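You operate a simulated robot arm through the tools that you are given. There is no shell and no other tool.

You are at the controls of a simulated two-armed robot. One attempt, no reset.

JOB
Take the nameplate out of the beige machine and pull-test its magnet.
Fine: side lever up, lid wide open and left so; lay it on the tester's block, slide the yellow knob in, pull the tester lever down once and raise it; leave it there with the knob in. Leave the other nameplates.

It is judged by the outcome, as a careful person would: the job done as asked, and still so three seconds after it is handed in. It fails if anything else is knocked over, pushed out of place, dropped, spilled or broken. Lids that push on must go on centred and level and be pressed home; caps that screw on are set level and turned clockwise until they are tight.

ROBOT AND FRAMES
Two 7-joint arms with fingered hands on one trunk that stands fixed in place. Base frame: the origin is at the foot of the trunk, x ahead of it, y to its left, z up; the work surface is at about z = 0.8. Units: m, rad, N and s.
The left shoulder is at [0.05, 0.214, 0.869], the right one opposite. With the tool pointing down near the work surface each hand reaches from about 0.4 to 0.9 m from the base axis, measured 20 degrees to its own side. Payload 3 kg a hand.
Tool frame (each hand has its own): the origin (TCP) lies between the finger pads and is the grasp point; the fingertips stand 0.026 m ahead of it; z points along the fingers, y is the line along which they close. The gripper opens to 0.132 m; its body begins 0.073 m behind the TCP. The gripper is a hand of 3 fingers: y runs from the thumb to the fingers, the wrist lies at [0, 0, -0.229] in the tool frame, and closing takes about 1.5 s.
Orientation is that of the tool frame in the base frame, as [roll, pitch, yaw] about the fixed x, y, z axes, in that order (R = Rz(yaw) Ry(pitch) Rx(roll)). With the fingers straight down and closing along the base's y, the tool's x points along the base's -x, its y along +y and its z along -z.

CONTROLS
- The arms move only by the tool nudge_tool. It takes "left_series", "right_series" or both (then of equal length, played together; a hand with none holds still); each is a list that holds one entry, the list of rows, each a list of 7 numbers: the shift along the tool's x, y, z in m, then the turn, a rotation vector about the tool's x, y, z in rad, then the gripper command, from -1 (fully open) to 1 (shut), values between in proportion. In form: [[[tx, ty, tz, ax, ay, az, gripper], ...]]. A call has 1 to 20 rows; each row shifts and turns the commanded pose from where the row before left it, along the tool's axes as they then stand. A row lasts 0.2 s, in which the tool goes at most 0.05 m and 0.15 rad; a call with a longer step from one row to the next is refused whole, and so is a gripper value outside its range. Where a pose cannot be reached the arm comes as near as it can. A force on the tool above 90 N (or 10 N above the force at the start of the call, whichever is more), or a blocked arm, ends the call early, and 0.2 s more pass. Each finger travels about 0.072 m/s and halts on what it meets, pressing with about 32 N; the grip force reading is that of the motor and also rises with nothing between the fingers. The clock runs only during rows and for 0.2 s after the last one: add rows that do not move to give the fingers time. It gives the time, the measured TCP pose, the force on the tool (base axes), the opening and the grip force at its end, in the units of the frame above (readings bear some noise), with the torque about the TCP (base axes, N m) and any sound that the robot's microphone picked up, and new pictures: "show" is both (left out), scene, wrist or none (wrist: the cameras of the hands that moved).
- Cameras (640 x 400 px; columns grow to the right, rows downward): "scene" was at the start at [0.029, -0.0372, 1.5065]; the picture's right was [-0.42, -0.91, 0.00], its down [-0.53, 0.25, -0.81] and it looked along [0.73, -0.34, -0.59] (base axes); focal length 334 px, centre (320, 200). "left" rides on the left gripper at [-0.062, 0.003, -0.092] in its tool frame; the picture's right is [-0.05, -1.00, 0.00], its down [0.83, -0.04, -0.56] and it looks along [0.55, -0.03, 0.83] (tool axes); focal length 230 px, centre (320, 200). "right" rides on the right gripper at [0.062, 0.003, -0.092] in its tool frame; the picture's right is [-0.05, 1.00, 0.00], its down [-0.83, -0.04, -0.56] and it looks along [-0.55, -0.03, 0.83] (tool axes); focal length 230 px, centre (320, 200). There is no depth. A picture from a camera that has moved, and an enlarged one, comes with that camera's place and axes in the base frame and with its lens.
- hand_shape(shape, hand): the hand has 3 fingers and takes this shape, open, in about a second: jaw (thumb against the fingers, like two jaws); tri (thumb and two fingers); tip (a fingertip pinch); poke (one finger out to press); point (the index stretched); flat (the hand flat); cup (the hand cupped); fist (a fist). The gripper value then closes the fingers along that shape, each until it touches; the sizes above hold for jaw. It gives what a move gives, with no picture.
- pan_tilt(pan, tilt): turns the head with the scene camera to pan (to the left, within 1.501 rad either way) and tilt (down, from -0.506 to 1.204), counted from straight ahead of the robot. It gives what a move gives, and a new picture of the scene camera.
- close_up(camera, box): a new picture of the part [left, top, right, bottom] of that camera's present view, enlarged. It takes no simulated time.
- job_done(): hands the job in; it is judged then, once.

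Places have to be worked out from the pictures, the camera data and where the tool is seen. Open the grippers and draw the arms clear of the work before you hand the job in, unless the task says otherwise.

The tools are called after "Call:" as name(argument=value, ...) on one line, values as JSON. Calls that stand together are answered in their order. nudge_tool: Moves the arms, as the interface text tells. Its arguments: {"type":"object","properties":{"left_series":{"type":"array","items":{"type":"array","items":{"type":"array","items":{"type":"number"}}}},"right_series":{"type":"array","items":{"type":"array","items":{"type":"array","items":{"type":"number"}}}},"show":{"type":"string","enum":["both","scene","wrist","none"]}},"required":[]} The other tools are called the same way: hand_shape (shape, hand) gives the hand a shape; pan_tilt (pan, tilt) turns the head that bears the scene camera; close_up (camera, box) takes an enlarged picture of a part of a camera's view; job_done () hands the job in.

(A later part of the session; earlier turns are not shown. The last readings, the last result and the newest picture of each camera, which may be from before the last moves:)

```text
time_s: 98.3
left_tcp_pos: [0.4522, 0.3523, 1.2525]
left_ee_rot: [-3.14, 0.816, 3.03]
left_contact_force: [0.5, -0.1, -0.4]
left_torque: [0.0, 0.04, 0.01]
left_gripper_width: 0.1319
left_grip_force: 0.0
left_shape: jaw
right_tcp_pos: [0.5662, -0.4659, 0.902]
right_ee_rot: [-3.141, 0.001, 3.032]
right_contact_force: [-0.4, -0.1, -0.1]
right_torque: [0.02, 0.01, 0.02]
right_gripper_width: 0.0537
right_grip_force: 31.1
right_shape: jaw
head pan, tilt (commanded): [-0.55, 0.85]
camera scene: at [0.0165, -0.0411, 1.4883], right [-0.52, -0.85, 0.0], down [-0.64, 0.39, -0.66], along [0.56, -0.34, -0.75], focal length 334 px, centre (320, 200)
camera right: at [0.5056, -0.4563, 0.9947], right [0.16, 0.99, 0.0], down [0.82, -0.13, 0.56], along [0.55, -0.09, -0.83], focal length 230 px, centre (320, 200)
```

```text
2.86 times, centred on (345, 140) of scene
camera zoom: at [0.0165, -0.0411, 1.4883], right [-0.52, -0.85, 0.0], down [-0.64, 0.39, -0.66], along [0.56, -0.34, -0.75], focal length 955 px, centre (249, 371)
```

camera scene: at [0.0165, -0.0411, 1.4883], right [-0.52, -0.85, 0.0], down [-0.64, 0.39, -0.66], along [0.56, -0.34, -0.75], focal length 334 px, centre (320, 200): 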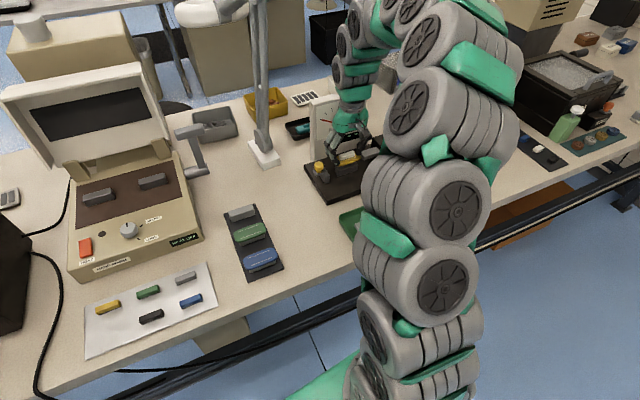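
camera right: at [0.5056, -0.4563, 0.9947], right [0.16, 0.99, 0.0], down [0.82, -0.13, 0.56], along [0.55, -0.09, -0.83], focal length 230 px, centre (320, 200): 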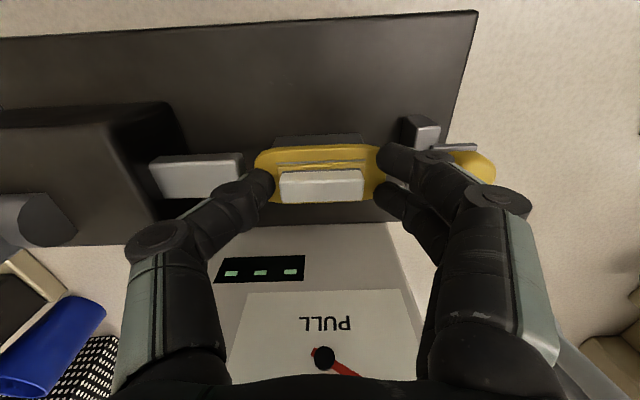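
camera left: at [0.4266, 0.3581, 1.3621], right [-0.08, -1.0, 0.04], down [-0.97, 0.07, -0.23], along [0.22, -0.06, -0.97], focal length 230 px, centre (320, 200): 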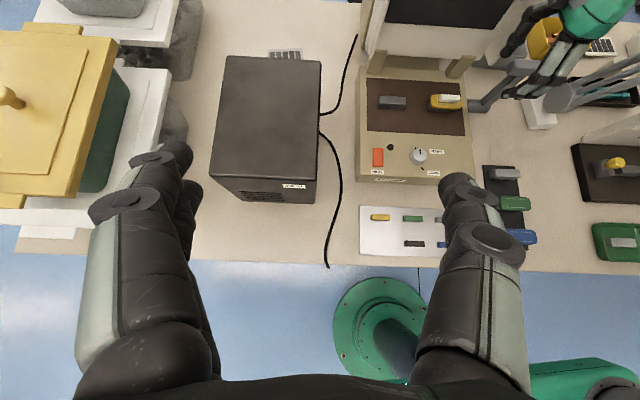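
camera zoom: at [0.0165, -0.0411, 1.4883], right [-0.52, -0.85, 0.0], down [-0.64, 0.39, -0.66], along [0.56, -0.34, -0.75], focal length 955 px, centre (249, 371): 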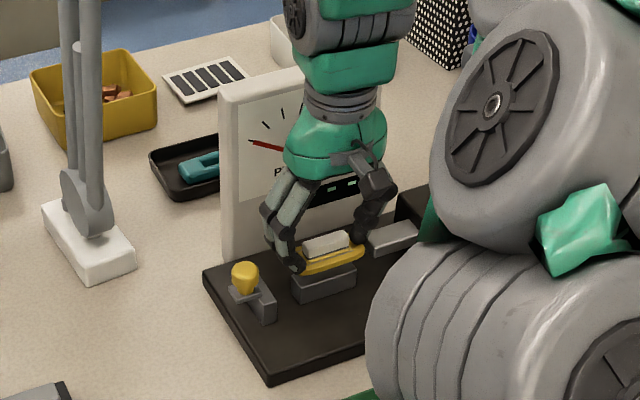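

Plate and block line up within ~2 mm. I lower in small steps until I feel the block.

Call:
nudge_tool(right_series=[[[-0.0005, -0.0005, 0.006, 0, 0, 0, 0.7], [-0.0005, -0.0005, 0.005, 0, 0, 0, 0.7], [0, 0, 0.003, 0, 0, 0, 0.7], [0, 0, 0, 0, 0, 0, 0.7]]], show="wrist")

Call:
close_up(camera="scene", box=[300, 130, 400, 210])

```text
time_s: 99.3
left_tcp_pos: [0.453, 0.3516, 1.2537]
left_ee_rot: [-3.139, 0.816, 3.031]
left_contact_force: [0.0, -0.1, 0.2]
left_torque: [0.01, -0.01, 0.0]
left_gripper_width: 0.1319
left_grip_force: 0.1
left_shape: jaw
right_tcp_pos: [0.5664, -0.4668, 0.8874]
right_ee_rot: [-3.142, -0.002, 3.033]
right_contact_force: [0.4, 0.1, -0.7]
right_torque: [-0.02, 0.03, 0.02]
right_gripper_width: 0.0536
right_grip_force: 31.7
right_shape: jaw
head pan, tilt (commanded): [-0.55, 0.85]
camera right: at [0.5063, -0.4572, 0.9809], right [0.16, 0.99, 0.0], down [0.82, -0.13, 0.56], along [0.55, -0.09, -0.83], focal length 230 px, centre (320, 200)
```

right: 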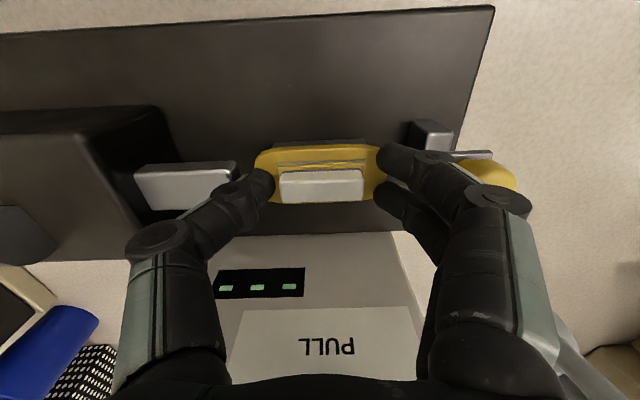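

```text
5.00 times, centred on (350, 170) of scene
camera zoom: at [0.0165, -0.0411, 1.4883], right [-0.52, -0.85, 0.0], down [-0.64, 0.39, -0.66], along [0.56, -0.34, -0.75], focal length 1671 px, centre (170, 350)
```

zoom: 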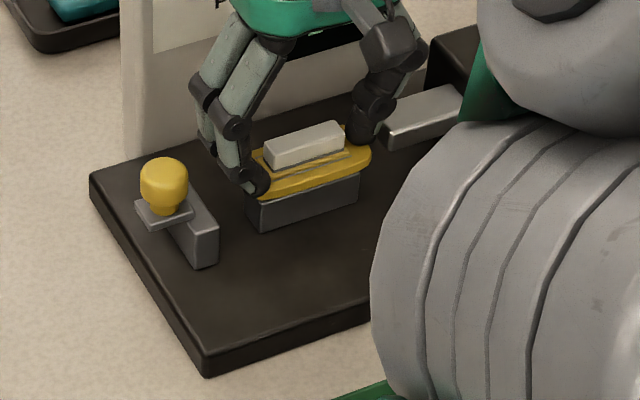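

Almost seated; no contact force yet. I continue in 1.5 mm steps.

Call:
nudge_tool(right_series=[[[0, 0, 0.0015, 0, 0, 0, 0.7], [0, 0, 0.0015, 0, 0, 0, 0.7], [0, 0, 0, 0, 0, 0, 0.7]]], show="none")

Call:
close_up(camera="scene", box=[300, 130, 400, 210])

```text
time_s: 100.1
left_tcp_pos: [0.4513, 0.3523, 1.2539]
left_ee_rot: [-3.139, 0.816, 3.028]
left_contact_force: [1.0, 0.1, 0.1]
left_torque: [0.0, -0.02, 0.02]
left_gripper_width: 0.1321
left_grip_force: 0.1
left_shape: jaw
right_tcp_pos: [0.5667, -0.4674, 0.886]
right_ee_rot: [-3.141, 0.0, 3.034]
right_contact_force: [1.9, -0.1, -1.9]
right_torque: [0.02, 0.02, 0.02]
right_gripper_width: 0.0536
right_grip_force: 32.0
right_shape: jaw
head pan, tilt (commanded): [-0.55, 0.85]
```

```text
5.00 times, centred on (350, 170) of scene
camera zoom: at [0.0165, -0.0411, 1.4883], right [-0.52, -0.85, 0.0], down [-0.64, 0.39, -0.66], along [0.56, -0.34, -0.75], focal length 1671 px, centre (170, 350)
```

zoom: 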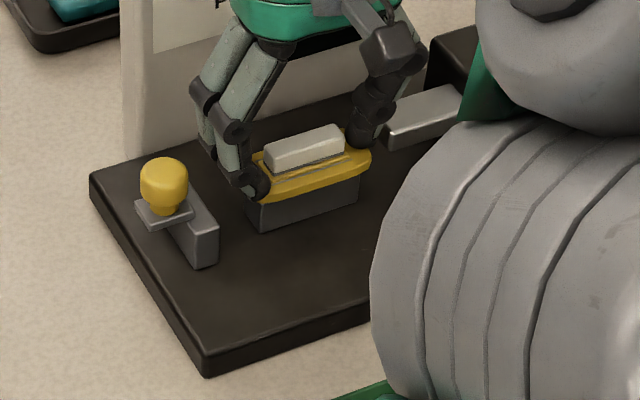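

Call:
nudge_tool(right_series=[[[0, 0, 0.0015, 0, 0, 0, 0.7], [0, 0, 0.0015, 0, 0, 0, 0.7], [0, 0, 0, 0, 0, 0, 0.7]]], show="none")

Call:
close_up(camera="scene", box=[300, 130, 400, 210])

```text
time_s: 100.9
left_tcp_pos: [0.451, 0.3518, 1.2531]
left_ee_rot: [-3.139, 0.817, 3.029]
left_contact_force: [-0.2, 0.0, -0.2]
left_torque: [-0.02, -0.01, -0.01]
left_gripper_width: 0.1316
left_grip_force: 0.1
left_shape: jaw
right_tcp_pos: [0.5675, -0.4678, 0.8808]
right_ee_rot: [-3.14, 0.0, 3.035]
right_contact_force: [1.1, -0.2, -1.4]
right_torque: [0.0, 0.05, 0.01]
right_gripper_width: 0.0538
right_grip_force: 31.7
right_shape: jaw
head pan, tilt (commanded): [-0.55, 0.85]
```

```text
5.00 times, centred on (350, 170) of scene
camera zoom: at [0.0165, -0.0411, 1.4883], right [-0.52, -0.85, 0.0], down [-0.64, 0.39, -0.66], along [0.56, -0.34, -0.75], focal length 1671 px, centre (170, 350)
```

zoom: 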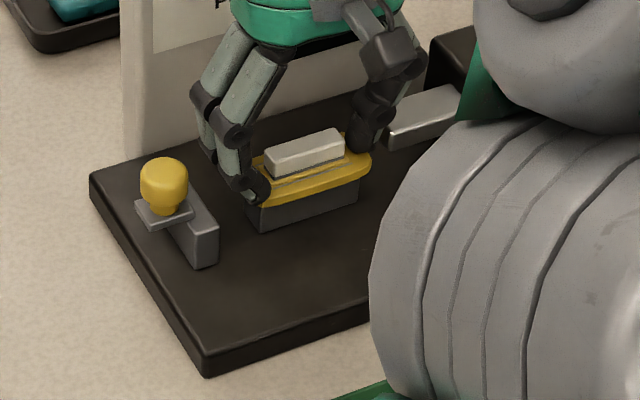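

Call:
nudge_tool(right_series=[[[0, 0, 0.0015, 0, 0, 0, 0.7], [0, 0, 0.001, 0, 0, 0, 0.7], [0, 0, 0, 0, 0, 0, 0.7]]], show="none")

Call:
close_up(camera="scene", box=[320, 140, 380, 190])

```text
time_s: 101.7
left_tcp_pos: [0.4527, 0.3522, 1.2543]
left_ee_rot: [-3.139, 0.818, 3.03]
left_contact_force: [0.0, 0.7, 0.6]
left_torque: [0.01, -0.03, 0.0]
left_gripper_width: 0.1321
left_grip_force: 0.1
left_shape: jaw
right_tcp_pos: [0.5678, -0.4678, 0.8793]
right_ee_rot: [-3.142, 0.002, 3.034]
right_contact_force: [0.4, -1.1, 6.9]
right_torque: [0.2, -0.07, 0.0]
right_gripper_width: 0.0538
right_grip_force: 32.1
right_shape: jaw
head pan, tilt (commanded): [-0.55, 0.85]
```

```text
8.00 times, centred on (350, 165) of scene
camera zoom: at [0.0164, -0.041, 1.4883], right [-0.52, -0.85, 0.0], down [-0.64, 0.39, -0.66], along [0.56, -0.34, -0.75], focal length 2673 px, centre (80, 480)
```

zoom: 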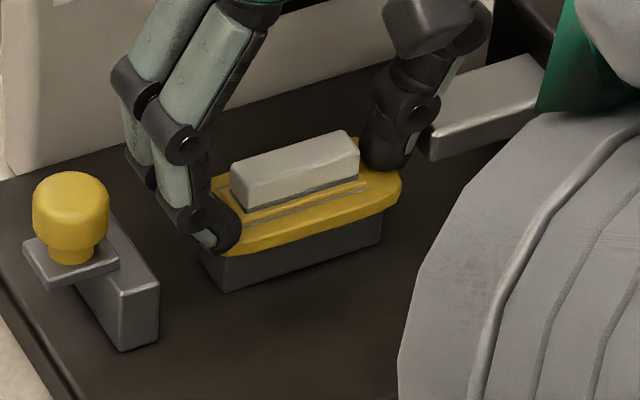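

Seated: 7 N contact, plate square on the block. I open just a few millimetres and lift straight off.

Call:
nudge_tool(right_series=[[[0, 0, -0.001, 0, 0, 0, 0.3], [0, 0, 0, 0, 0, 0, 0.15], [0, 0, 0, 0, 0, 0, 0.1], [0, 0, 0, 0, 0, 0, 0.09], [0, 0, 0, 0, 0, 0, 0.09]]], show="wrist")

Call:
close_up(camera="right", box=[220, 100, 420, 260])

Call:
close_up(camera="scene", box=[320, 140, 380, 190])

```text
time_s: 102.9
left_tcp_pos: [0.4515, 0.3542, 1.2545]
left_ee_rot: [-3.14, 0.818, 3.032]
left_contact_force: [-0.6, -0.1, 0.0]
left_torque: [-0.02, 0.02, -0.03]
left_gripper_width: 0.1319
left_grip_force: 0.1
left_shape: jaw
right_tcp_pos: [0.5673, -0.4667, 0.8799]
right_ee_rot: [-3.141, -0.001, 3.034]
right_contact_force: [0.3, 2.9, -0.7]
right_torque: [0.02, -0.01, -0.02]
right_gripper_width: 0.0568
right_grip_force: 0.0
right_shape: jaw
head pan, tilt (commanded): [-0.55, 0.85]
camera right: at [0.5064, -0.4574, 0.9725], right [0.16, 0.99, 0.0], down [0.82, -0.13, 0.56], along [0.55, -0.09, -0.83], focal length 230 px, centre (320, 200)
```

right: 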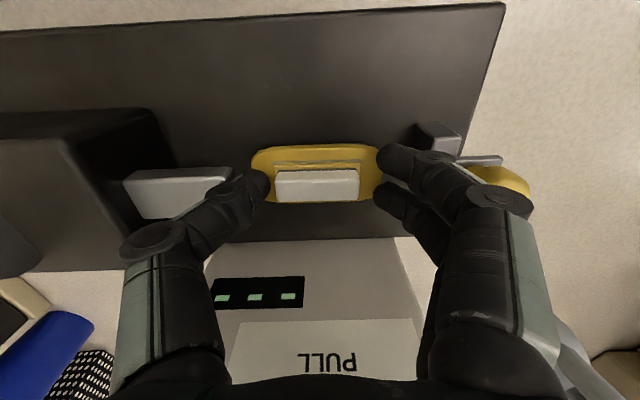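

```text
2.50 times, centred on (320, 180) of right
camera zoom: at [0.5064, -0.4574, 0.9725], right [0.16, 0.99, 0.0], down [0.82, -0.13, 0.56], along [0.55, -0.09, -0.83], focal length 575 px, centre (320, 250)
```

zoom: 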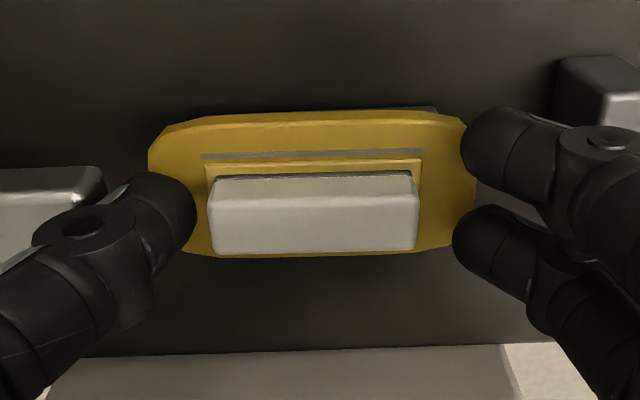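

```text
8.00 times, centred on (350, 165) of scene
camera zoom: at [0.0165, -0.041, 1.4883], right [-0.52, -0.85, 0.0], down [-0.64, 0.39, -0.66], along [0.56, -0.34, -0.75], focal length 2673 px, centre (80, 480)
```

zoom: 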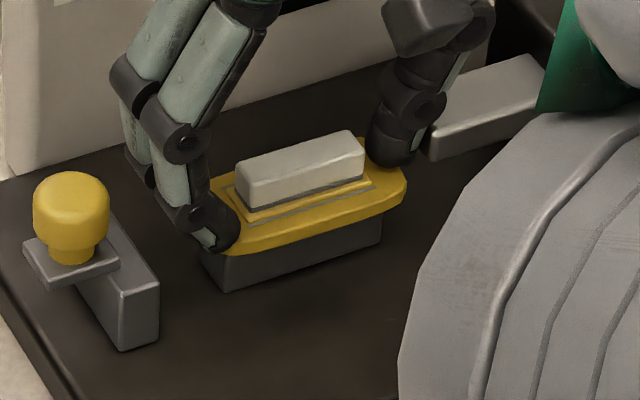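

Released; plate stays on the block (thumb just brushing the puller). I lift straight up slowly.

Call:
nudge_tool(right_series=[[[0, 0, -0.004, 0, 0, 0, 0.09], [0, 0, -0.008, 0, 0, 0, 0.09], [0, 0, -0.01, 0, 0, 0, 0.05], [0, 0, -0.02, 0, 0, 0, 0.05], [0, 0, -0.02, 0, 0, 0, 0.05], [0, 0, 0, 0, 0, 0, 0.05]]], show="both")

Call:
close_up(camera="right", box=[180, 60, 460, 240])

Call:
close_up(camera="scene", box=[310, 130, 400, 200])

```text
time_s: 104.3
left_tcp_pos: [0.4518, 0.3523, 1.2534]
left_ee_rot: [-3.141, 0.816, 3.03]
left_contact_force: [0.3, -0.8, 0.7]
left_torque: [-0.02, 0.02, 0.0]
left_gripper_width: 0.132
left_grip_force: 0.0
left_shape: jaw
right_tcp_pos: [0.5666, -0.468, 0.9421]
right_ee_rot: [-3.141, 0.002, 3.035]
right_contact_force: [-0.4, 0.5, -0.8]
right_torque: [0.01, -0.03, 0.0]
right_gripper_width: 0.0622
right_grip_force: 0.0
right_shape: jaw
head pan, tilt (commanded): [-0.55, 0.85]
camera scene: at [0.0165, -0.041, 1.4883], right [-0.52, -0.85, 0.0], down [-0.64, 0.39, -0.66], along [0.56, -0.34, -0.75], focal length 334 px, centre (320, 200)
camera right: at [0.5068, -0.458, 1.0348], right [0.16, 0.99, 0.0], down [0.82, -0.13, 0.56], along [0.55, -0.09, -0.83], focal length 230 px, centre (320, 200)
```

scene: 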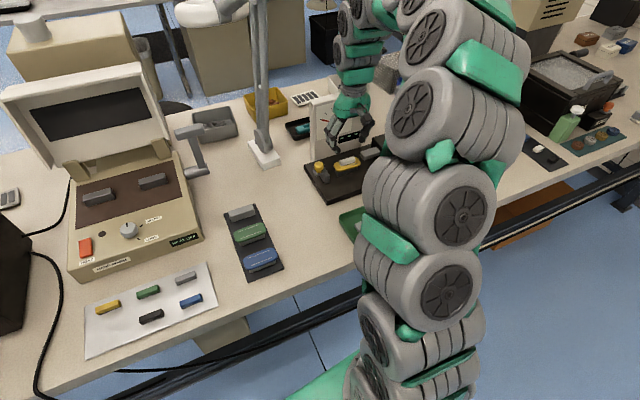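
right: 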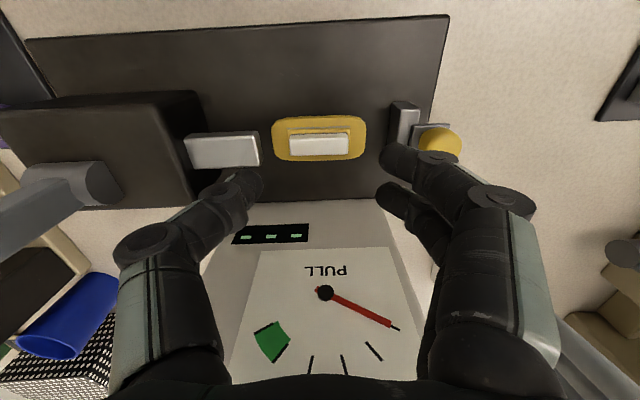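

```text
2.22 times, centred on (320, 150) of right
camera zoom: at [0.5068, -0.458, 1.0348], right [0.16, 0.99, 0.0], down [0.82, -0.13, 0.56], along [0.55, -0.09, -0.83], focal length 511 px, centre (320, 311)
```

zoom: 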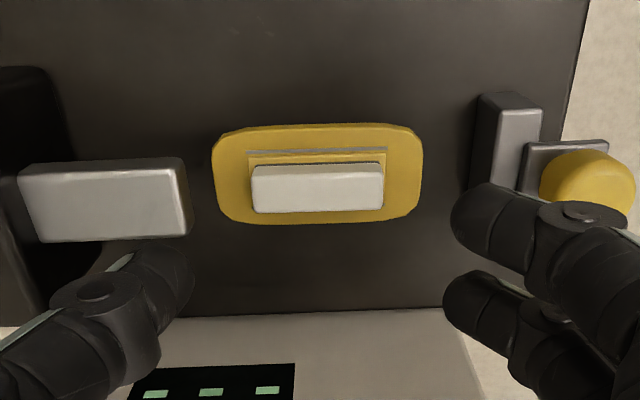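

```text
5.71 times, centred on (355, 165) of scene
camera zoom: at [0.0165, -0.041, 1.4883], right [-0.52, -0.85, 0.0], down [-0.64, 0.39, -0.66], along [0.56, -0.34, -0.75], focal length 1909 px, centre (120, 400)
```

zoom: 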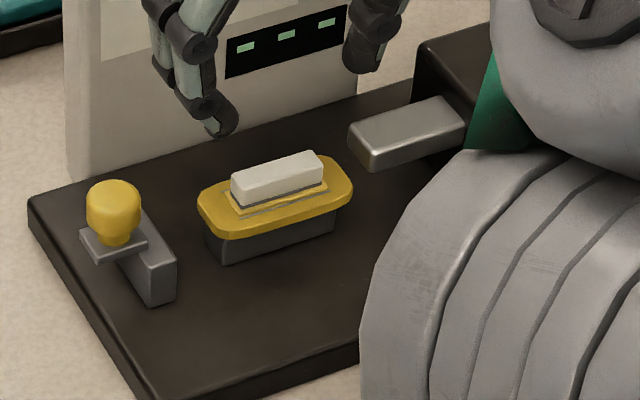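

The nameplate lies flat on the block, magnet up. Next the clamp: knob centre ≈ (0.5765, −0.383, 0.877), jaw top only z ≈ 0.849. I move over the knob with a narrower opening.

Call:
nudge_tool(right_series=[[[0, 0, -0.02, 0, 0, 0, 0.15], [-0.0002, 0.0214, 0, 0, 0, 0, 0.2], [-0.0002, 0.0214, 0, 0, 0, 0, 0.2], [-0.0002, 0.0214, 0, 0, 0, 0, 0.2], [-0.0002, 0.0214, 0, 0, 0, 0, 0.2], [0, 0, 0, 0, 0, 0, 0.2]]], show="wrist")

Call:
close_up(camera="right", box=[200, 60, 440, 240])

```text
time_s: 105.7
left_tcp_pos: [0.4522, 0.3517, 1.2531]
left_ee_rot: [-3.139, 0.817, 3.031]
left_contact_force: [0.3, -0.3, 0.6]
left_torque: [-0.02, -0.02, -0.01]
left_gripper_width: 0.132
left_grip_force: 0.2
left_shape: jaw
right_tcp_pos: [0.5777, -0.3837, 0.9613]
right_ee_rot: [3.141, 0.001, 3.033]
right_contact_force: [-0.2, -0.4, -0.3]
right_torque: [0.0, 0.02, 0.01]
right_gripper_width: 0.0533
right_grip_force: 0.1
right_shape: jaw
head pan, tilt (commanded): [-0.55, 0.85]
camera right: at [0.5171, -0.3734, 1.0553], right [0.16, 0.99, 0.0], down [0.82, -0.13, 0.56], along [0.55, -0.09, -0.83], focal length 230 px, centre (320, 200)
```

right: 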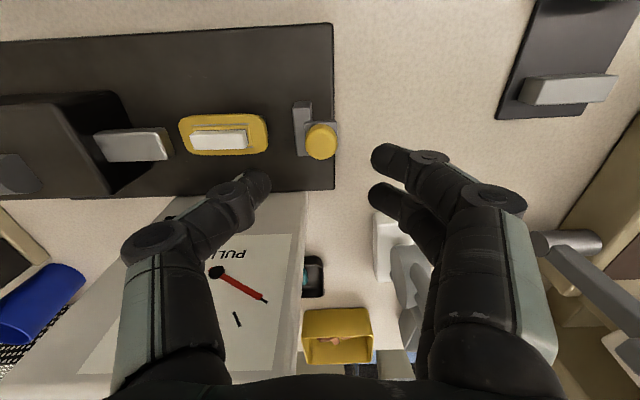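

```text
2.22 times, centred on (320, 150) of right
camera zoom: at [0.5171, -0.3734, 1.0553], right [0.16, 0.99, 0.0], down [0.82, -0.13, 0.56], along [0.55, -0.09, -0.83], focal length 511 px, centre (320, 311)
```

zoom: 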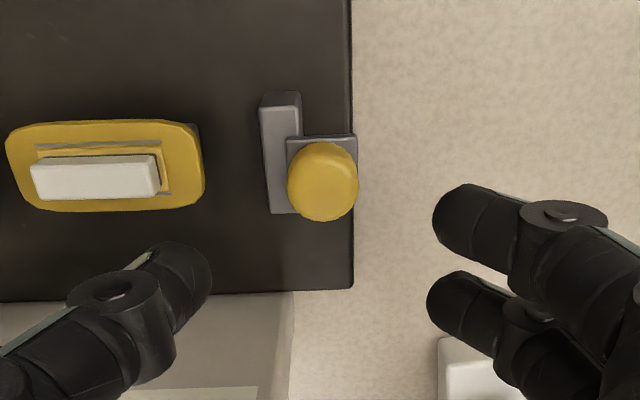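

The hand is centred over the knob. I descend to knob height with the jaws open around it.

Call:
nudge_tool(right_series=[[[0, 0.0005, 0.02, 0, 0, 0, 0.25], [0, 0.0005, 0.02, 0, 0, 0, 0.25], [0, 0, 0.02, 0, 0, 0, 0.25], [0, 0, 0.012, 0, 0, 0, 0.25], [0, 0, 0.004, 0, 0, 0, 0.25], [0, 0, 0, 0, 0, 0, 0.25]]], show="wrist")

Call:
close_up(camera="right", box=[200, 60, 440, 240])

Call:
close_up(camera="scene", box=[290, 120, 390, 200])

```text
time_s: 107.1
left_tcp_pos: [0.453, 0.3526, 1.254]
left_ee_rot: [-3.14, 0.817, 3.03]
left_contact_force: [-0.5, 0.3, 0.5]
left_torque: [0.01, -0.01, 0.03]
left_gripper_width: 0.132
left_grip_force: 0.2
left_shape: jaw
right_tcp_pos: [0.5785, -0.383, 0.8864]
right_ee_rot: [-3.14, 0.0, 3.033]
right_contact_force: [-0.6, 0.7, -0.8]
right_torque: [-0.02, -0.01, 0.02]
right_gripper_width: 0.05
right_grip_force: 0.2
right_shape: jaw
head pan, tilt (commanded): [-0.55, 0.85]
camera right: at [0.5165, -0.3728, 0.9794], right [0.16, 0.99, 0.0], down [0.82, -0.13, 0.56], along [0.55, -0.09, -0.83], focal length 230 px, centre (320, 200)
```

right: 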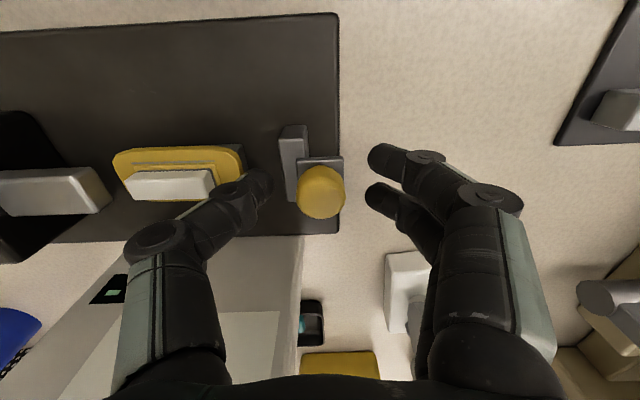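

```text
2.22 times, centred on (320, 150) of right
camera zoom: at [0.5165, -0.3728, 0.9794], right [0.16, 0.99, 0.0], down [0.82, -0.13, 0.56], along [0.55, -0.09, -0.83], focal length 511 px, centre (320, 311)
```

zoom: 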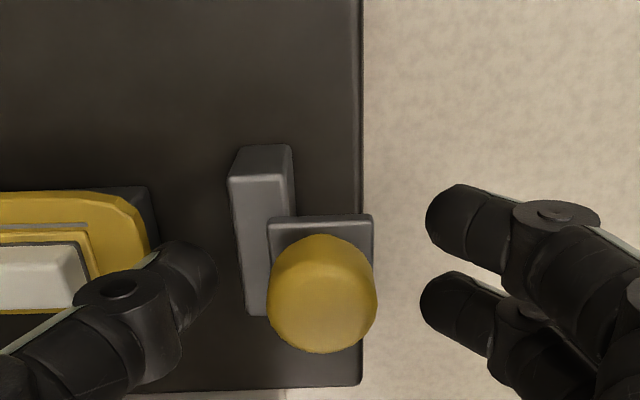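

```text
5.00 times, centred on (340, 160) of scene
camera zoom: at [0.0165, -0.041, 1.4883], right [-0.52, -0.85, 0.0], down [-0.64, 0.39, -0.66], along [0.56, -0.34, -0.75], focal length 1671 px, centre (220, 400)
```

zoom: 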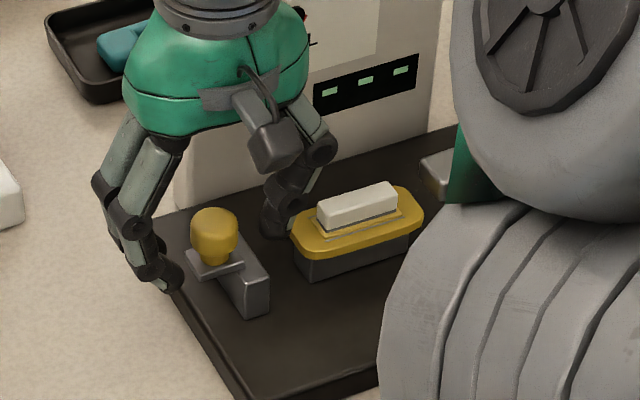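

The thumb would get close to the plate if I drag by gripping, so I'll push the knob from its left side with closed fingers instead: rise, shift left, close, come down beside it.

Call:
nudge_tool(right_series=[[[0, 0, -0.02, 0, 0, 0, 0.25], [0, 0, -0.03, 0, 0, 0, 0.25], [0, 0.016, 0, 0, 0, 0, 0.5], [0, 0.016, 0, 0, 0, 0, 0.8], [0, 0.016, 0, 0, 0, 0, 1.0], [0, 0, 0, 0, 0, 0, 1.0], [0, 0, 0, 0, 0, 0, 1.0], [0, 0, 0.02, 0, 0, 0, 1.0], [0, 0, 0.02, 0, 0, 0, 1.0], [0, 0, 0.012, 0, 0, 0, 1.0], [0, 0, 0, 0, 0, 0, 1.0]]], show="wrist")

Call:
close_up(camera="right", box=[160, 80, 400, 260])

Call:
close_up(camera="scene", box=[280, 110, 400, 210])

```text
time_s: 109.5
left_tcp_pos: [0.452, 0.3521, 1.2535]
left_ee_rot: [-3.14, 0.816, 3.029]
left_contact_force: [-0.1, -0.1, -0.4]
left_torque: [-0.01, -0.02, 0.01]
left_gripper_width: 0.1318
left_grip_force: 0.1
left_shape: jaw
right_tcp_pos: [0.5825, -0.3333, 0.8838]
right_ee_rot: [-3.142, 0.001, 3.035]
right_contact_force: [0.5, 0.0, 0.0]
right_torque: [-0.02, -0.01, -0.04]
right_gripper_width: 0.0
right_grip_force: 32.4
right_shape: jaw
head pan, tilt (commanded): [-0.55, 0.85]
camera right: at [0.5215, -0.3235, 0.977], right [0.16, 0.99, 0.0], down [0.82, -0.13, 0.56], along [0.55, -0.09, -0.83], focal length 230 px, centre (320, 200)
```

right: 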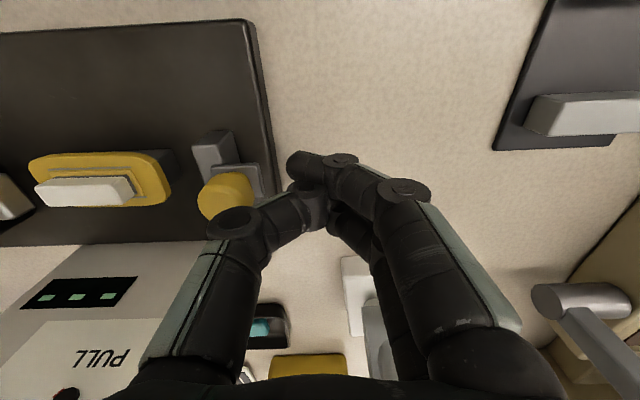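

```text
2.22 times, centred on (280, 170) of right
camera zoom: at [0.5215, -0.3235, 0.977], right [0.16, 0.99, 0.0], down [0.82, -0.13, 0.56], along [0.55, -0.09, -0.83], focal length 511 px, centre (409, 267)
```

zoom: 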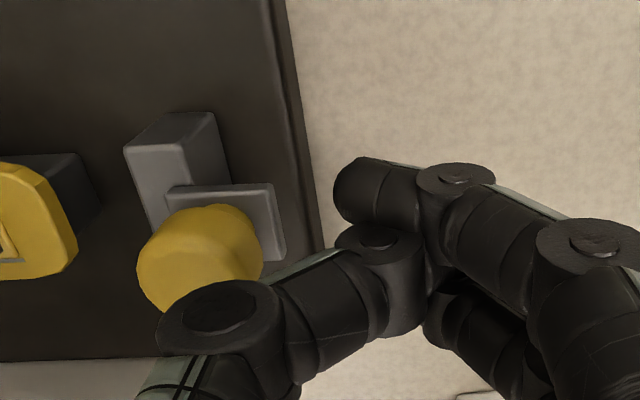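

```text
4.00 times, centred on (340, 160) of scene
camera zoom: at [0.0165, -0.041, 1.4883], right [-0.52, -0.85, 0.0], down [-0.64, 0.39, -0.66], along [0.56, -0.34, -0.75], focal length 1337 px, centre (240, 360)
```

zoom: 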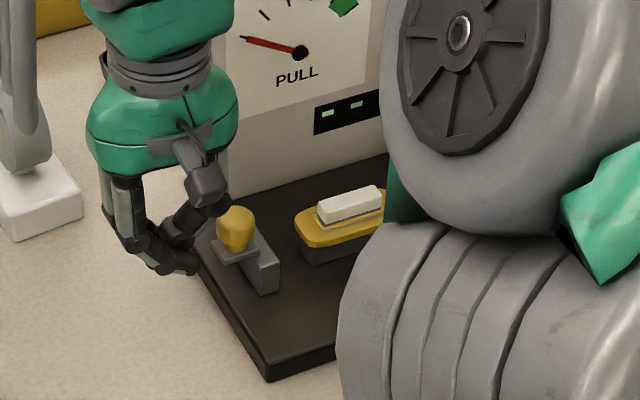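

The slanted thumb is right beside the knob's left-upper side. I push right in small steps, watching force.

Call:
nudge_tool(right_series=[[[0, -0.004, 0, 0, 0, 0, 1.0], [0, -0.004, 0, 0, 0, 0, 1.0], [0, -0.004, 0, 0, 0, 0, 1.0], [0, 0, 0, 0, 0, 0, 1.0]]], show="wrist")

Call:
close_up(camera="right", box=[160, 80, 400, 260])

Call:
close_up(camera="scene", box=[290, 130, 390, 210])

```text
time_s: 110.5
left_tcp_pos: [0.4522, 0.3524, 1.2531]
left_ee_rot: [-3.138, 0.817, 3.031]
left_contact_force: [-0.1, 0.9, -0.7]
left_torque: [0.03, -0.01, 0.03]
left_gripper_width: 0.1318
left_grip_force: 0.1
left_shape: jaw
right_tcp_pos: [0.5809, -0.3454, 0.8833]
right_ee_rot: [3.141, 0.0, 3.032]
right_contact_force: [-0.2, -0.4, -0.6]
right_torque: [0.01, 0.01, 0.0]
right_gripper_width: 0.0
right_grip_force: 31.8
right_shape: jaw
head pan, tilt (commanded): [-0.55, 0.85]
camera right: at [0.521, -0.3356, 0.976], right [0.16, 0.99, 0.0], down [0.82, -0.13, 0.56], along [0.55, -0.09, -0.83], focal length 230 px, centre (320, 200)
```

right: 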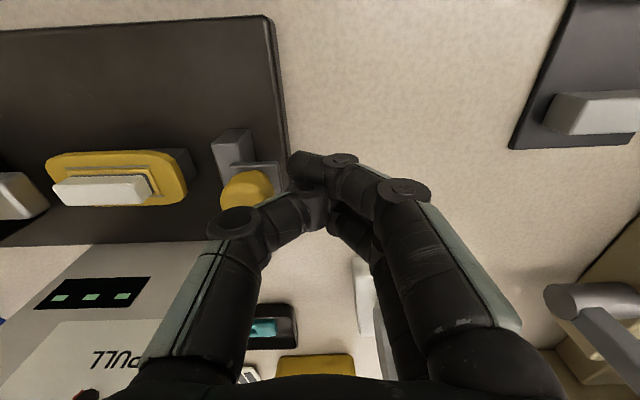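

```text
2.22 times, centred on (280, 170) of right
camera zoom: at [0.521, -0.3356, 0.976], right [0.16, 0.99, 0.0], down [0.82, -0.13, 0.56], along [0.55, -0.09, -0.83], focal length 511 px, centre (409, 267)
```

zoom: 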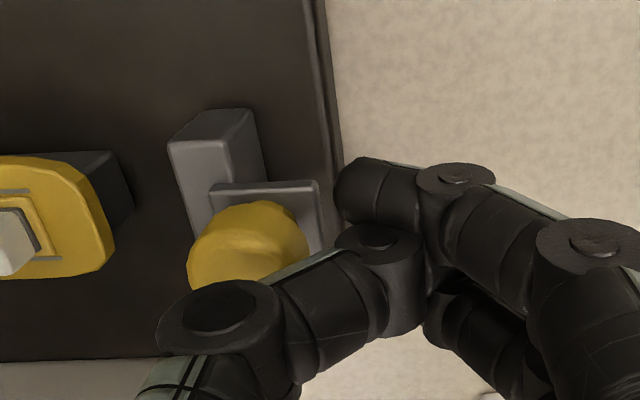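

```text
5.00 times, centred on (340, 170) of scene
camera zoom: at [0.0165, -0.041, 1.4883], right [-0.52, -0.85, 0.0], down [-0.64, 0.39, -0.66], along [0.56, -0.34, -0.75], focal length 1671 px, centre (220, 350)
```

zoom: 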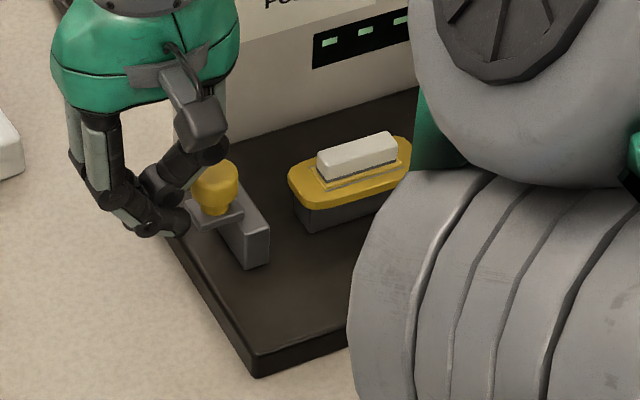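

No contact yet. I continue pushing in small steps.

Call:
nudge_tool(right_series=[[[0, -0.004, 0, 0, 0, 0, 1.0], [0, -0.004, 0, 0, 0, 0, 1.0], [0, -0.004, 0, 0, 0, 0, 1.0], [0, 0, 0, 0, 0, 0, 1.0]]], show="wrist")

Call:
close_up(camera="right", box=[160, 80, 400, 260])

Call:
close_up(camera="scene", box=[290, 130, 390, 210])

```text
time_s: 111.5
left_tcp_pos: [0.4519, 0.3528, 1.254]
left_ee_rot: [-3.139, 0.818, 3.029]
left_contact_force: [0.2, 0.3, 0.3]
left_torque: [-0.01, 0.03, -0.01]
left_gripper_width: 0.1317
left_grip_force: 0.0
left_shape: jaw
right_tcp_pos: [0.5798, -0.3583, 0.8826]
right_ee_rot: [-3.141, 0.001, 3.033]
right_contact_force: [1.0, 0.0, -0.3]
right_torque: [-0.01, 0.01, 0.01]
right_gripper_width: 0.0
right_grip_force: 31.8
right_shape: jaw
head pan, tilt (commanded): [-0.55, 0.85]
camera right: at [0.5189, -0.3482, 0.9759], right [0.16, 0.99, 0.0], down [0.82, -0.13, 0.56], along [0.55, -0.09, -0.83], focal length 230 px, centre (320, 200)
```

right: 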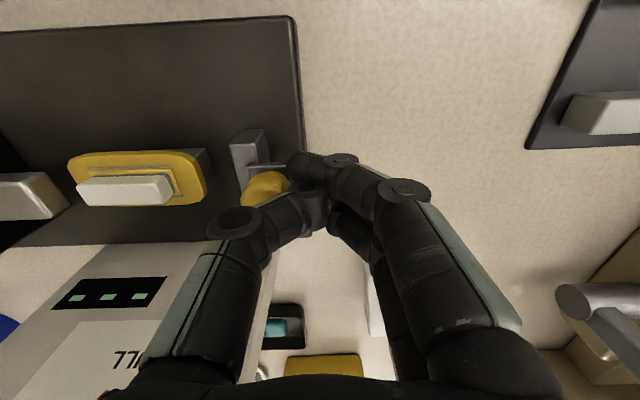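

```text
2.22 times, centred on (280, 170) of right
camera zoom: at [0.5189, -0.3482, 0.9759], right [0.16, 0.99, 0.0], down [0.82, -0.13, 0.56], along [0.55, -0.09, -0.83], focal length 511 px, centre (409, 267)
```

zoom: 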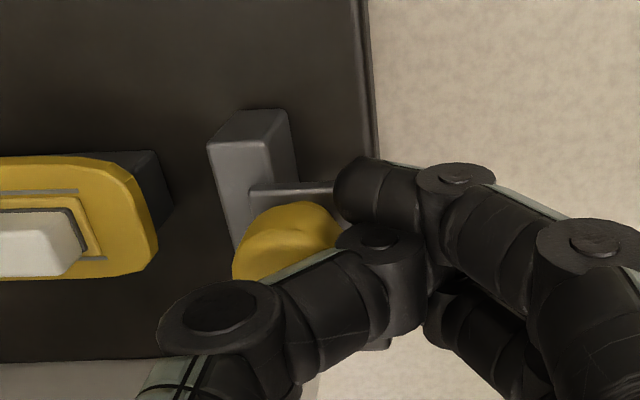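

```text
5.00 times, centred on (340, 170) of scene
camera zoom: at [0.0165, -0.041, 1.4883], right [-0.52, -0.85, 0.0], down [-0.64, 0.39, -0.66], along [0.56, -0.34, -0.75], focal length 1671 px, centre (220, 350)
```

zoom: 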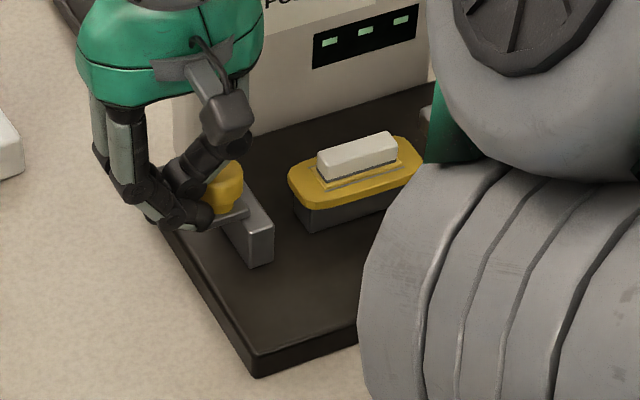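

The knob is starting to move with almost no resistance. I keep pushing.

Call:
nudge_tool(right_series=[[[0, -0.004, 0, 0, 0, 0, 1.0], [0, -0.004, 0, 0, 0, 0, 1.0], [0, -0.004, 0, 0, 0, 0, 1.0], [0, 0, 0, 0, 0, 0, 1.0]]], show="wrist")

Call:
close_up(camera="right", box=[160, 80, 400, 260])

Call:
close_up(camera="scene", box=[290, 130, 390, 210])

```text
time_s: 112.5
left_tcp_pos: [0.4533, 0.3537, 1.253]
left_ee_rot: [-3.139, 0.816, 3.029]
left_contact_force: [-0.1, 0.6, -0.1]
left_torque: [0.02, -0.03, 0.01]
left_gripper_width: 0.1321
left_grip_force: 0.0
left_shape: jaw
right_tcp_pos: [0.5785, -0.3702, 0.8837]
right_ee_rot: [3.14, 0.0, 3.033]
right_contact_force: [-0.1, 0.6, -1.0]
right_torque: [0.03, -0.02, 0.0]
right_gripper_width: 0.0
right_grip_force: 31.7
right_shape: jaw
head pan, tilt (commanded): [-0.55, 0.85]
camera right: at [0.5183, -0.3599, 0.977], right [0.16, 0.99, 0.0], down [0.82, -0.13, 0.56], along [0.55, -0.09, -0.83], focal length 230 px, centre (320, 200)
```

right: 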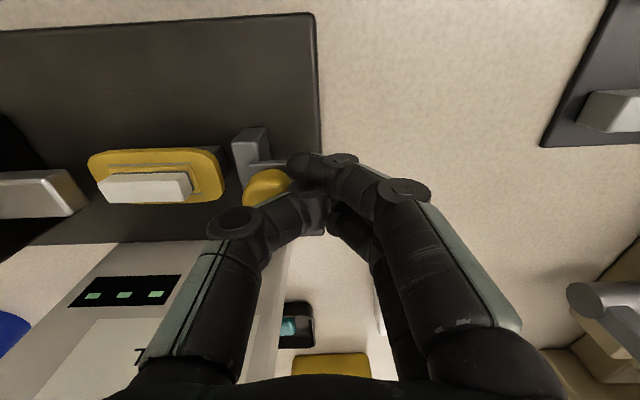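

```text
2.22 times, centred on (280, 170) of right
camera zoom: at [0.5183, -0.3599, 0.977], right [0.16, 0.99, 0.0], down [0.82, -0.13, 0.56], along [0.55, -0.09, -0.83], focal length 511 px, centre (409, 267)
```

zoom: 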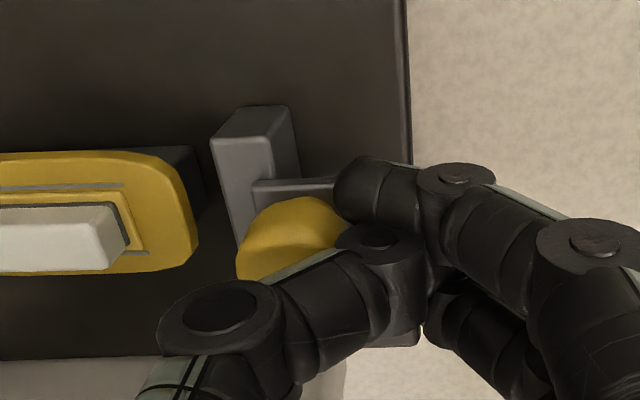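

```text
5.00 times, centred on (340, 170) of scene
camera zoom: at [0.0165, -0.041, 1.4883], right [-0.52, -0.85, 0.0], down [-0.64, 0.39, -0.66], along [0.56, -0.34, -0.75], focal length 1671 px, centre (220, 350)
```

zoom: 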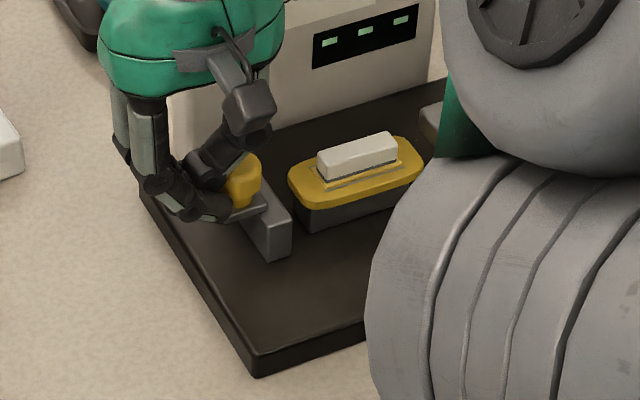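

The slider moves in smoothly; gap to the plate is now ~1 cm. I go on in finer steps.

Call:
nudge_tool(right_series=[[[0, -0.003, 0, 0, 0, 0, 1.0], [0, -0.003, 0, 0, 0, 0, 1.0], [0, -0.003, 0, 0, 0, 0, 1.0], [0, 0, 0, 0, 0, 0, 1.0]]], show="wrist")

Call:
close_up(camera="right", box=[160, 80, 400, 260])

Call:
close_up(camera="scene", box=[290, 130, 390, 210])

```text
time_s: 113.5
left_tcp_pos: [0.4515, 0.353, 1.2544]
left_ee_rot: [-3.141, 0.82, 3.031]
left_contact_force: [0.6, -0.4, 1.0]
left_torque: [0.01, -0.01, 0.02]
left_gripper_width: 0.1322
left_grip_force: 0.0
left_shape: jaw
right_tcp_pos: [0.5777, -0.3785, 0.8834]
right_ee_rot: [3.141, 0.001, 3.032]
right_contact_force: [-0.8, 3.9, 2.6]
right_torque: [-0.04, -0.01, 0.04]
right_gripper_width: 0.0002
right_grip_force: 31.9
right_shape: jaw
head pan, tilt (commanded): [-0.55, 0.85]
camera right: at [0.5171, -0.3684, 0.9763], right [0.16, 0.99, 0.0], down [0.82, -0.13, 0.56], along [0.55, -0.09, -0.83], focal length 230 px, centre (320, 200)
```

right: 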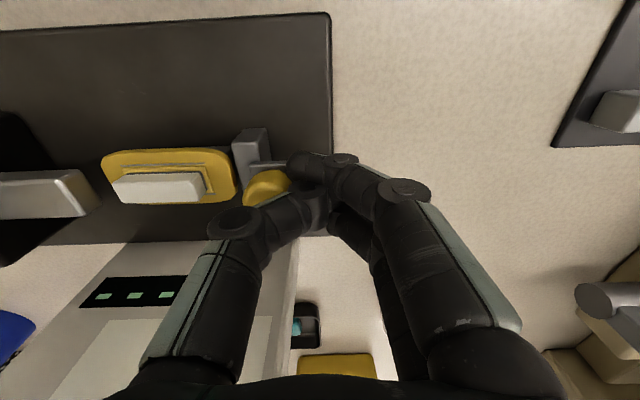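

```text
2.22 times, centred on (280, 170) of right
camera zoom: at [0.5171, -0.3684, 0.9763], right [0.16, 0.99, 0.0], down [0.82, -0.13, 0.56], along [0.55, -0.09, -0.83], focal length 511 px, centre (409, 267)
```

zoom: 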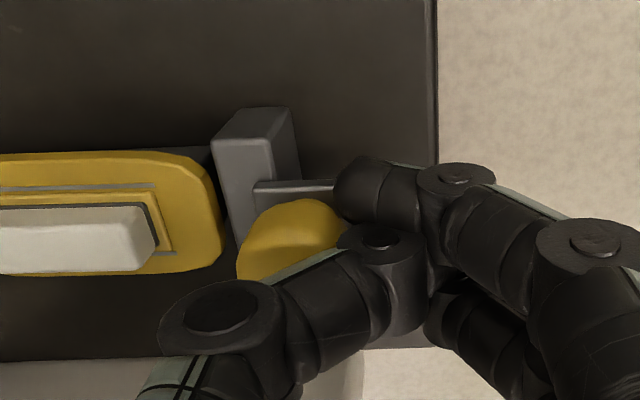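

```text
5.00 times, centred on (340, 170) of scene
camera zoom: at [0.0164, -0.041, 1.4883], right [-0.52, -0.85, 0.0], down [-0.64, 0.39, -0.66], along [0.56, -0.34, -0.75], focal length 1671 px, centre (220, 350)
```

zoom: 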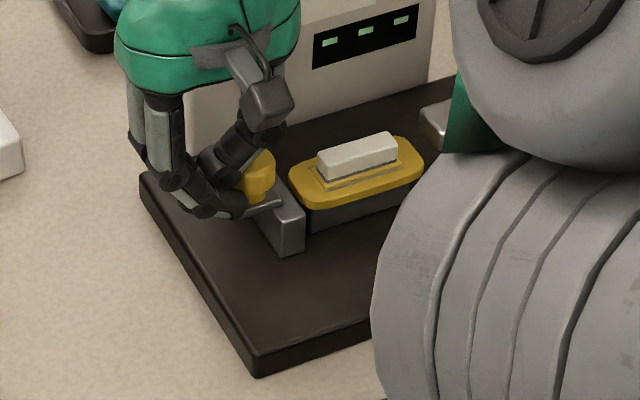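

The jaw is right at the plate (force rising to 4 N). Two more gentle 2 mm steps to see whether it is home.

Call:
nudge_tool(right_series=[[[0, -0.002, 0, 0, 0, 0, 1.0], [0, -0.002, 0, 0, 0, 0, 1.0], [0, 0, 0, 0, 0, 0, 1.0]]], show="wrist")

Call:
close_up(camera="right", box=[100, 80, 340, 260])

Call:
close_up(camera="scene", box=[290, 130, 390, 210])

```text
time_s: 114.3
left_tcp_pos: [0.4522, 0.3527, 1.254]
left_ee_rot: [-3.138, 0.817, 3.033]
left_contact_force: [-0.6, 0.3, 0.4]
left_torque: [0.02, 0.0, 0.03]
left_gripper_width: 0.1319
left_grip_force: 0.1
left_shape: jaw
right_tcp_pos: [0.5764, -0.3815, 0.8832]
right_ee_rot: [-3.141, 0.003, 3.034]
right_contact_force: [3.9, 18.0, 10.1]
right_torque: [0.0, -0.02, 0.09]
right_gripper_width: 0.0
right_grip_force: 32.0
right_shape: jaw
head pan, tilt (commanded): [-0.55, 0.85]
camera right: at [0.5165, -0.3718, 0.976], right [0.16, 0.99, 0.0], down [0.82, -0.13, 0.56], along [0.55, -0.09, -0.83], focal length 230 px, centre (320, 200)
```

right: 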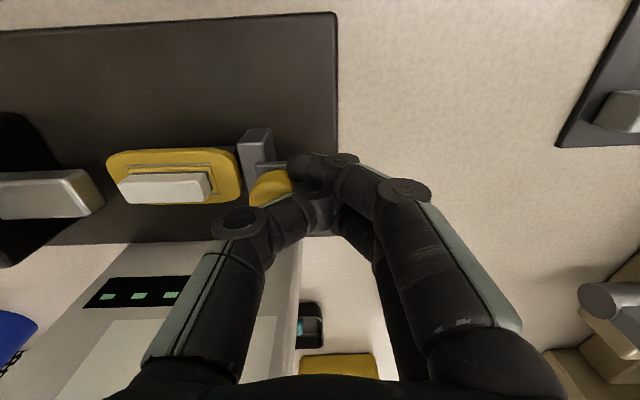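

```text
2.22 times, centred on (220, 170) of right
camera zoom: at [0.5165, -0.3718, 0.976], right [0.16, 0.99, 0.0], down [0.82, -0.13, 0.56], along [0.55, -0.09, -0.83], focal length 511 px, centre (542, 267)
```

zoom: 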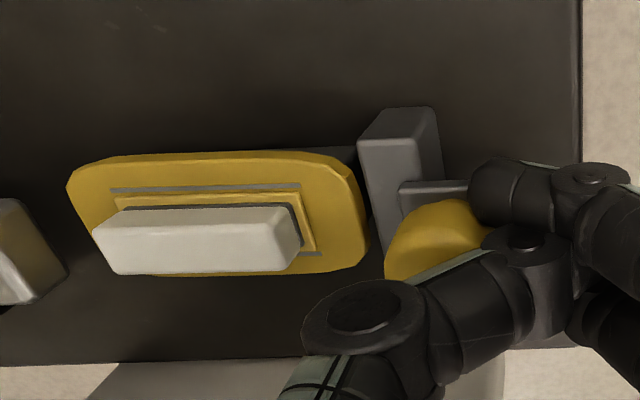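

```text
5.00 times, centred on (340, 170) of scene
camera zoom: at [0.0164, -0.0407, 1.4883], right [-0.52, -0.85, 0.0], down [-0.64, 0.39, -0.66], along [0.56, -0.34, -0.75], focal length 1671 px, centre (220, 350)
```

zoom: 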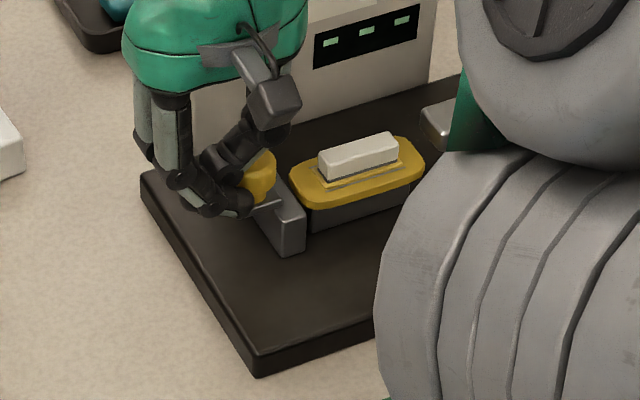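

The slider is at its stop (18 N, jaw no longer moving, plate unmoved). I back the hand off to the left and up.

Call:
nudge_tool(right_series=[[[0, 0.006, 0, 0, 0, 0, 1.0], [0, 0.012, 0, 0, 0, 0, 1.0], [0, 0.02, 0, 0, 0, 0, 1.0], [0, 0.01, -0.02, 0, 0, 0, 1.0], [0, 0, -0.04, 0, 0, 0, 1.0], [0, 0, -0.04, 0, 0, 0, 1.0], [0, 0, 0, 0, 0, 0, 1.0]]], show="both")

Call:
close_up(camera="scene", box=[280, 90, 420, 210])

Call:
close_up(camera="right", box=[60, 60, 300, 240])

```text
time_s: 115.9
left_tcp_pos: [0.4521, 0.3531, 1.2534]
left_ee_rot: [-3.139, 0.817, 3.031]
left_contact_force: [-0.7, 0.1, 0.2]
left_torque: [0.01, -0.01, -0.02]
left_gripper_width: 0.132
left_grip_force: 0.1
left_shape: jaw
right_tcp_pos: [0.5807, -0.3343, 0.9817]
right_ee_rot: [3.141, 0.001, 3.033]
right_contact_force: [0.2, -0.4, 0.4]
right_torque: [0.0, 0.04, 0.0]
right_gripper_width: 0.0
right_grip_force: 32.2
right_shape: jaw
head pan, tilt (commanded): [-0.55, 0.85]
camera scene: at [0.0165, -0.0411, 1.4883], right [-0.52, -0.85, 0.0], down [-0.64, 0.39, -0.66], along [0.56, -0.34, -0.75], focal length 334 px, centre (320, 200)
camera right: at [0.5202, -0.3246, 1.0757], right [0.16, 0.99, 0.0], down [0.82, -0.13, 0.55], along [0.55, -0.09, -0.83], focal length 230 px, centre (320, 200)
```

scene: 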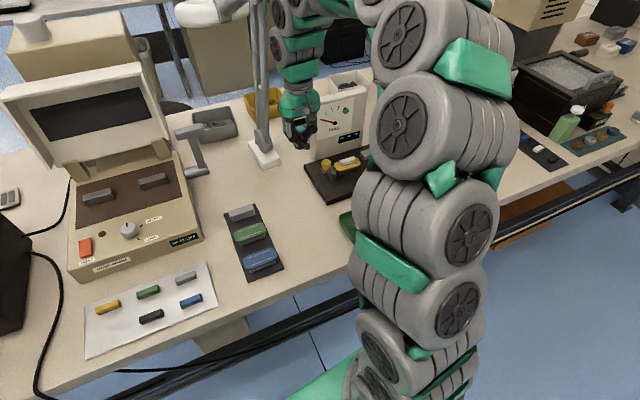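
right: 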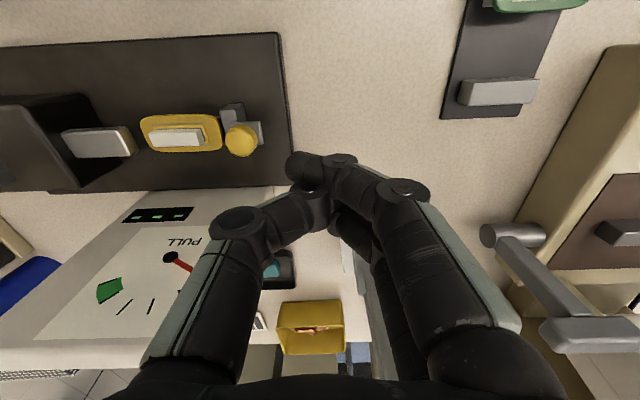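

```text
3.33 times, centred on (350, 150) of scene
camera zoom: at [0.0165, -0.0411, 1.4883], right [-0.52, -0.85, 0.0], down [-0.64, 0.39, -0.66], along [0.56, -0.34, -0.75], focal length 1114 px, centre (220, 367)
```

zoom: 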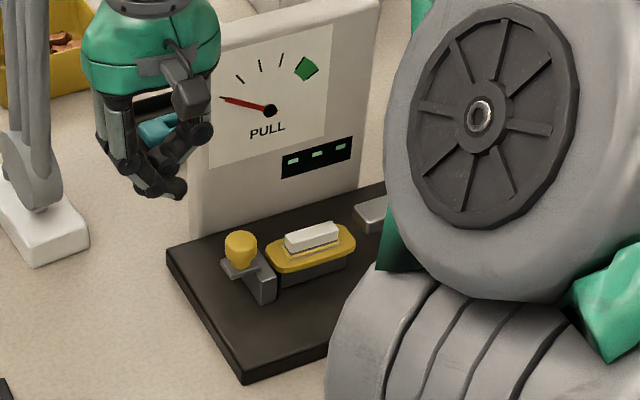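

```text
2.22 times, centred on (180, 150) of right
camera zoom: at [0.5202, -0.3246, 1.0757], right [0.16, 0.99, 0.0], down [0.82, -0.13, 0.55], along [0.55, -0.09, -0.83], focal length 511 px, centre (631, 311)
```

zoom: 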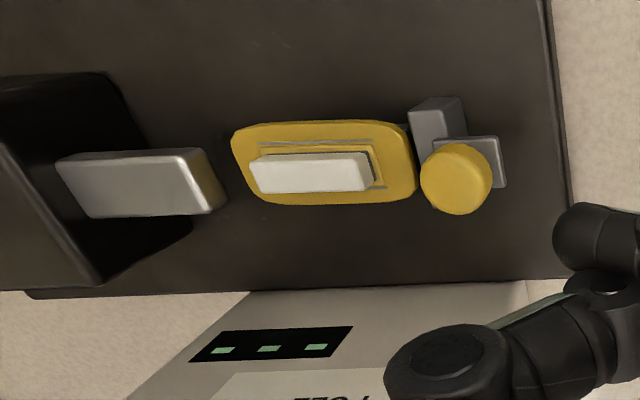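

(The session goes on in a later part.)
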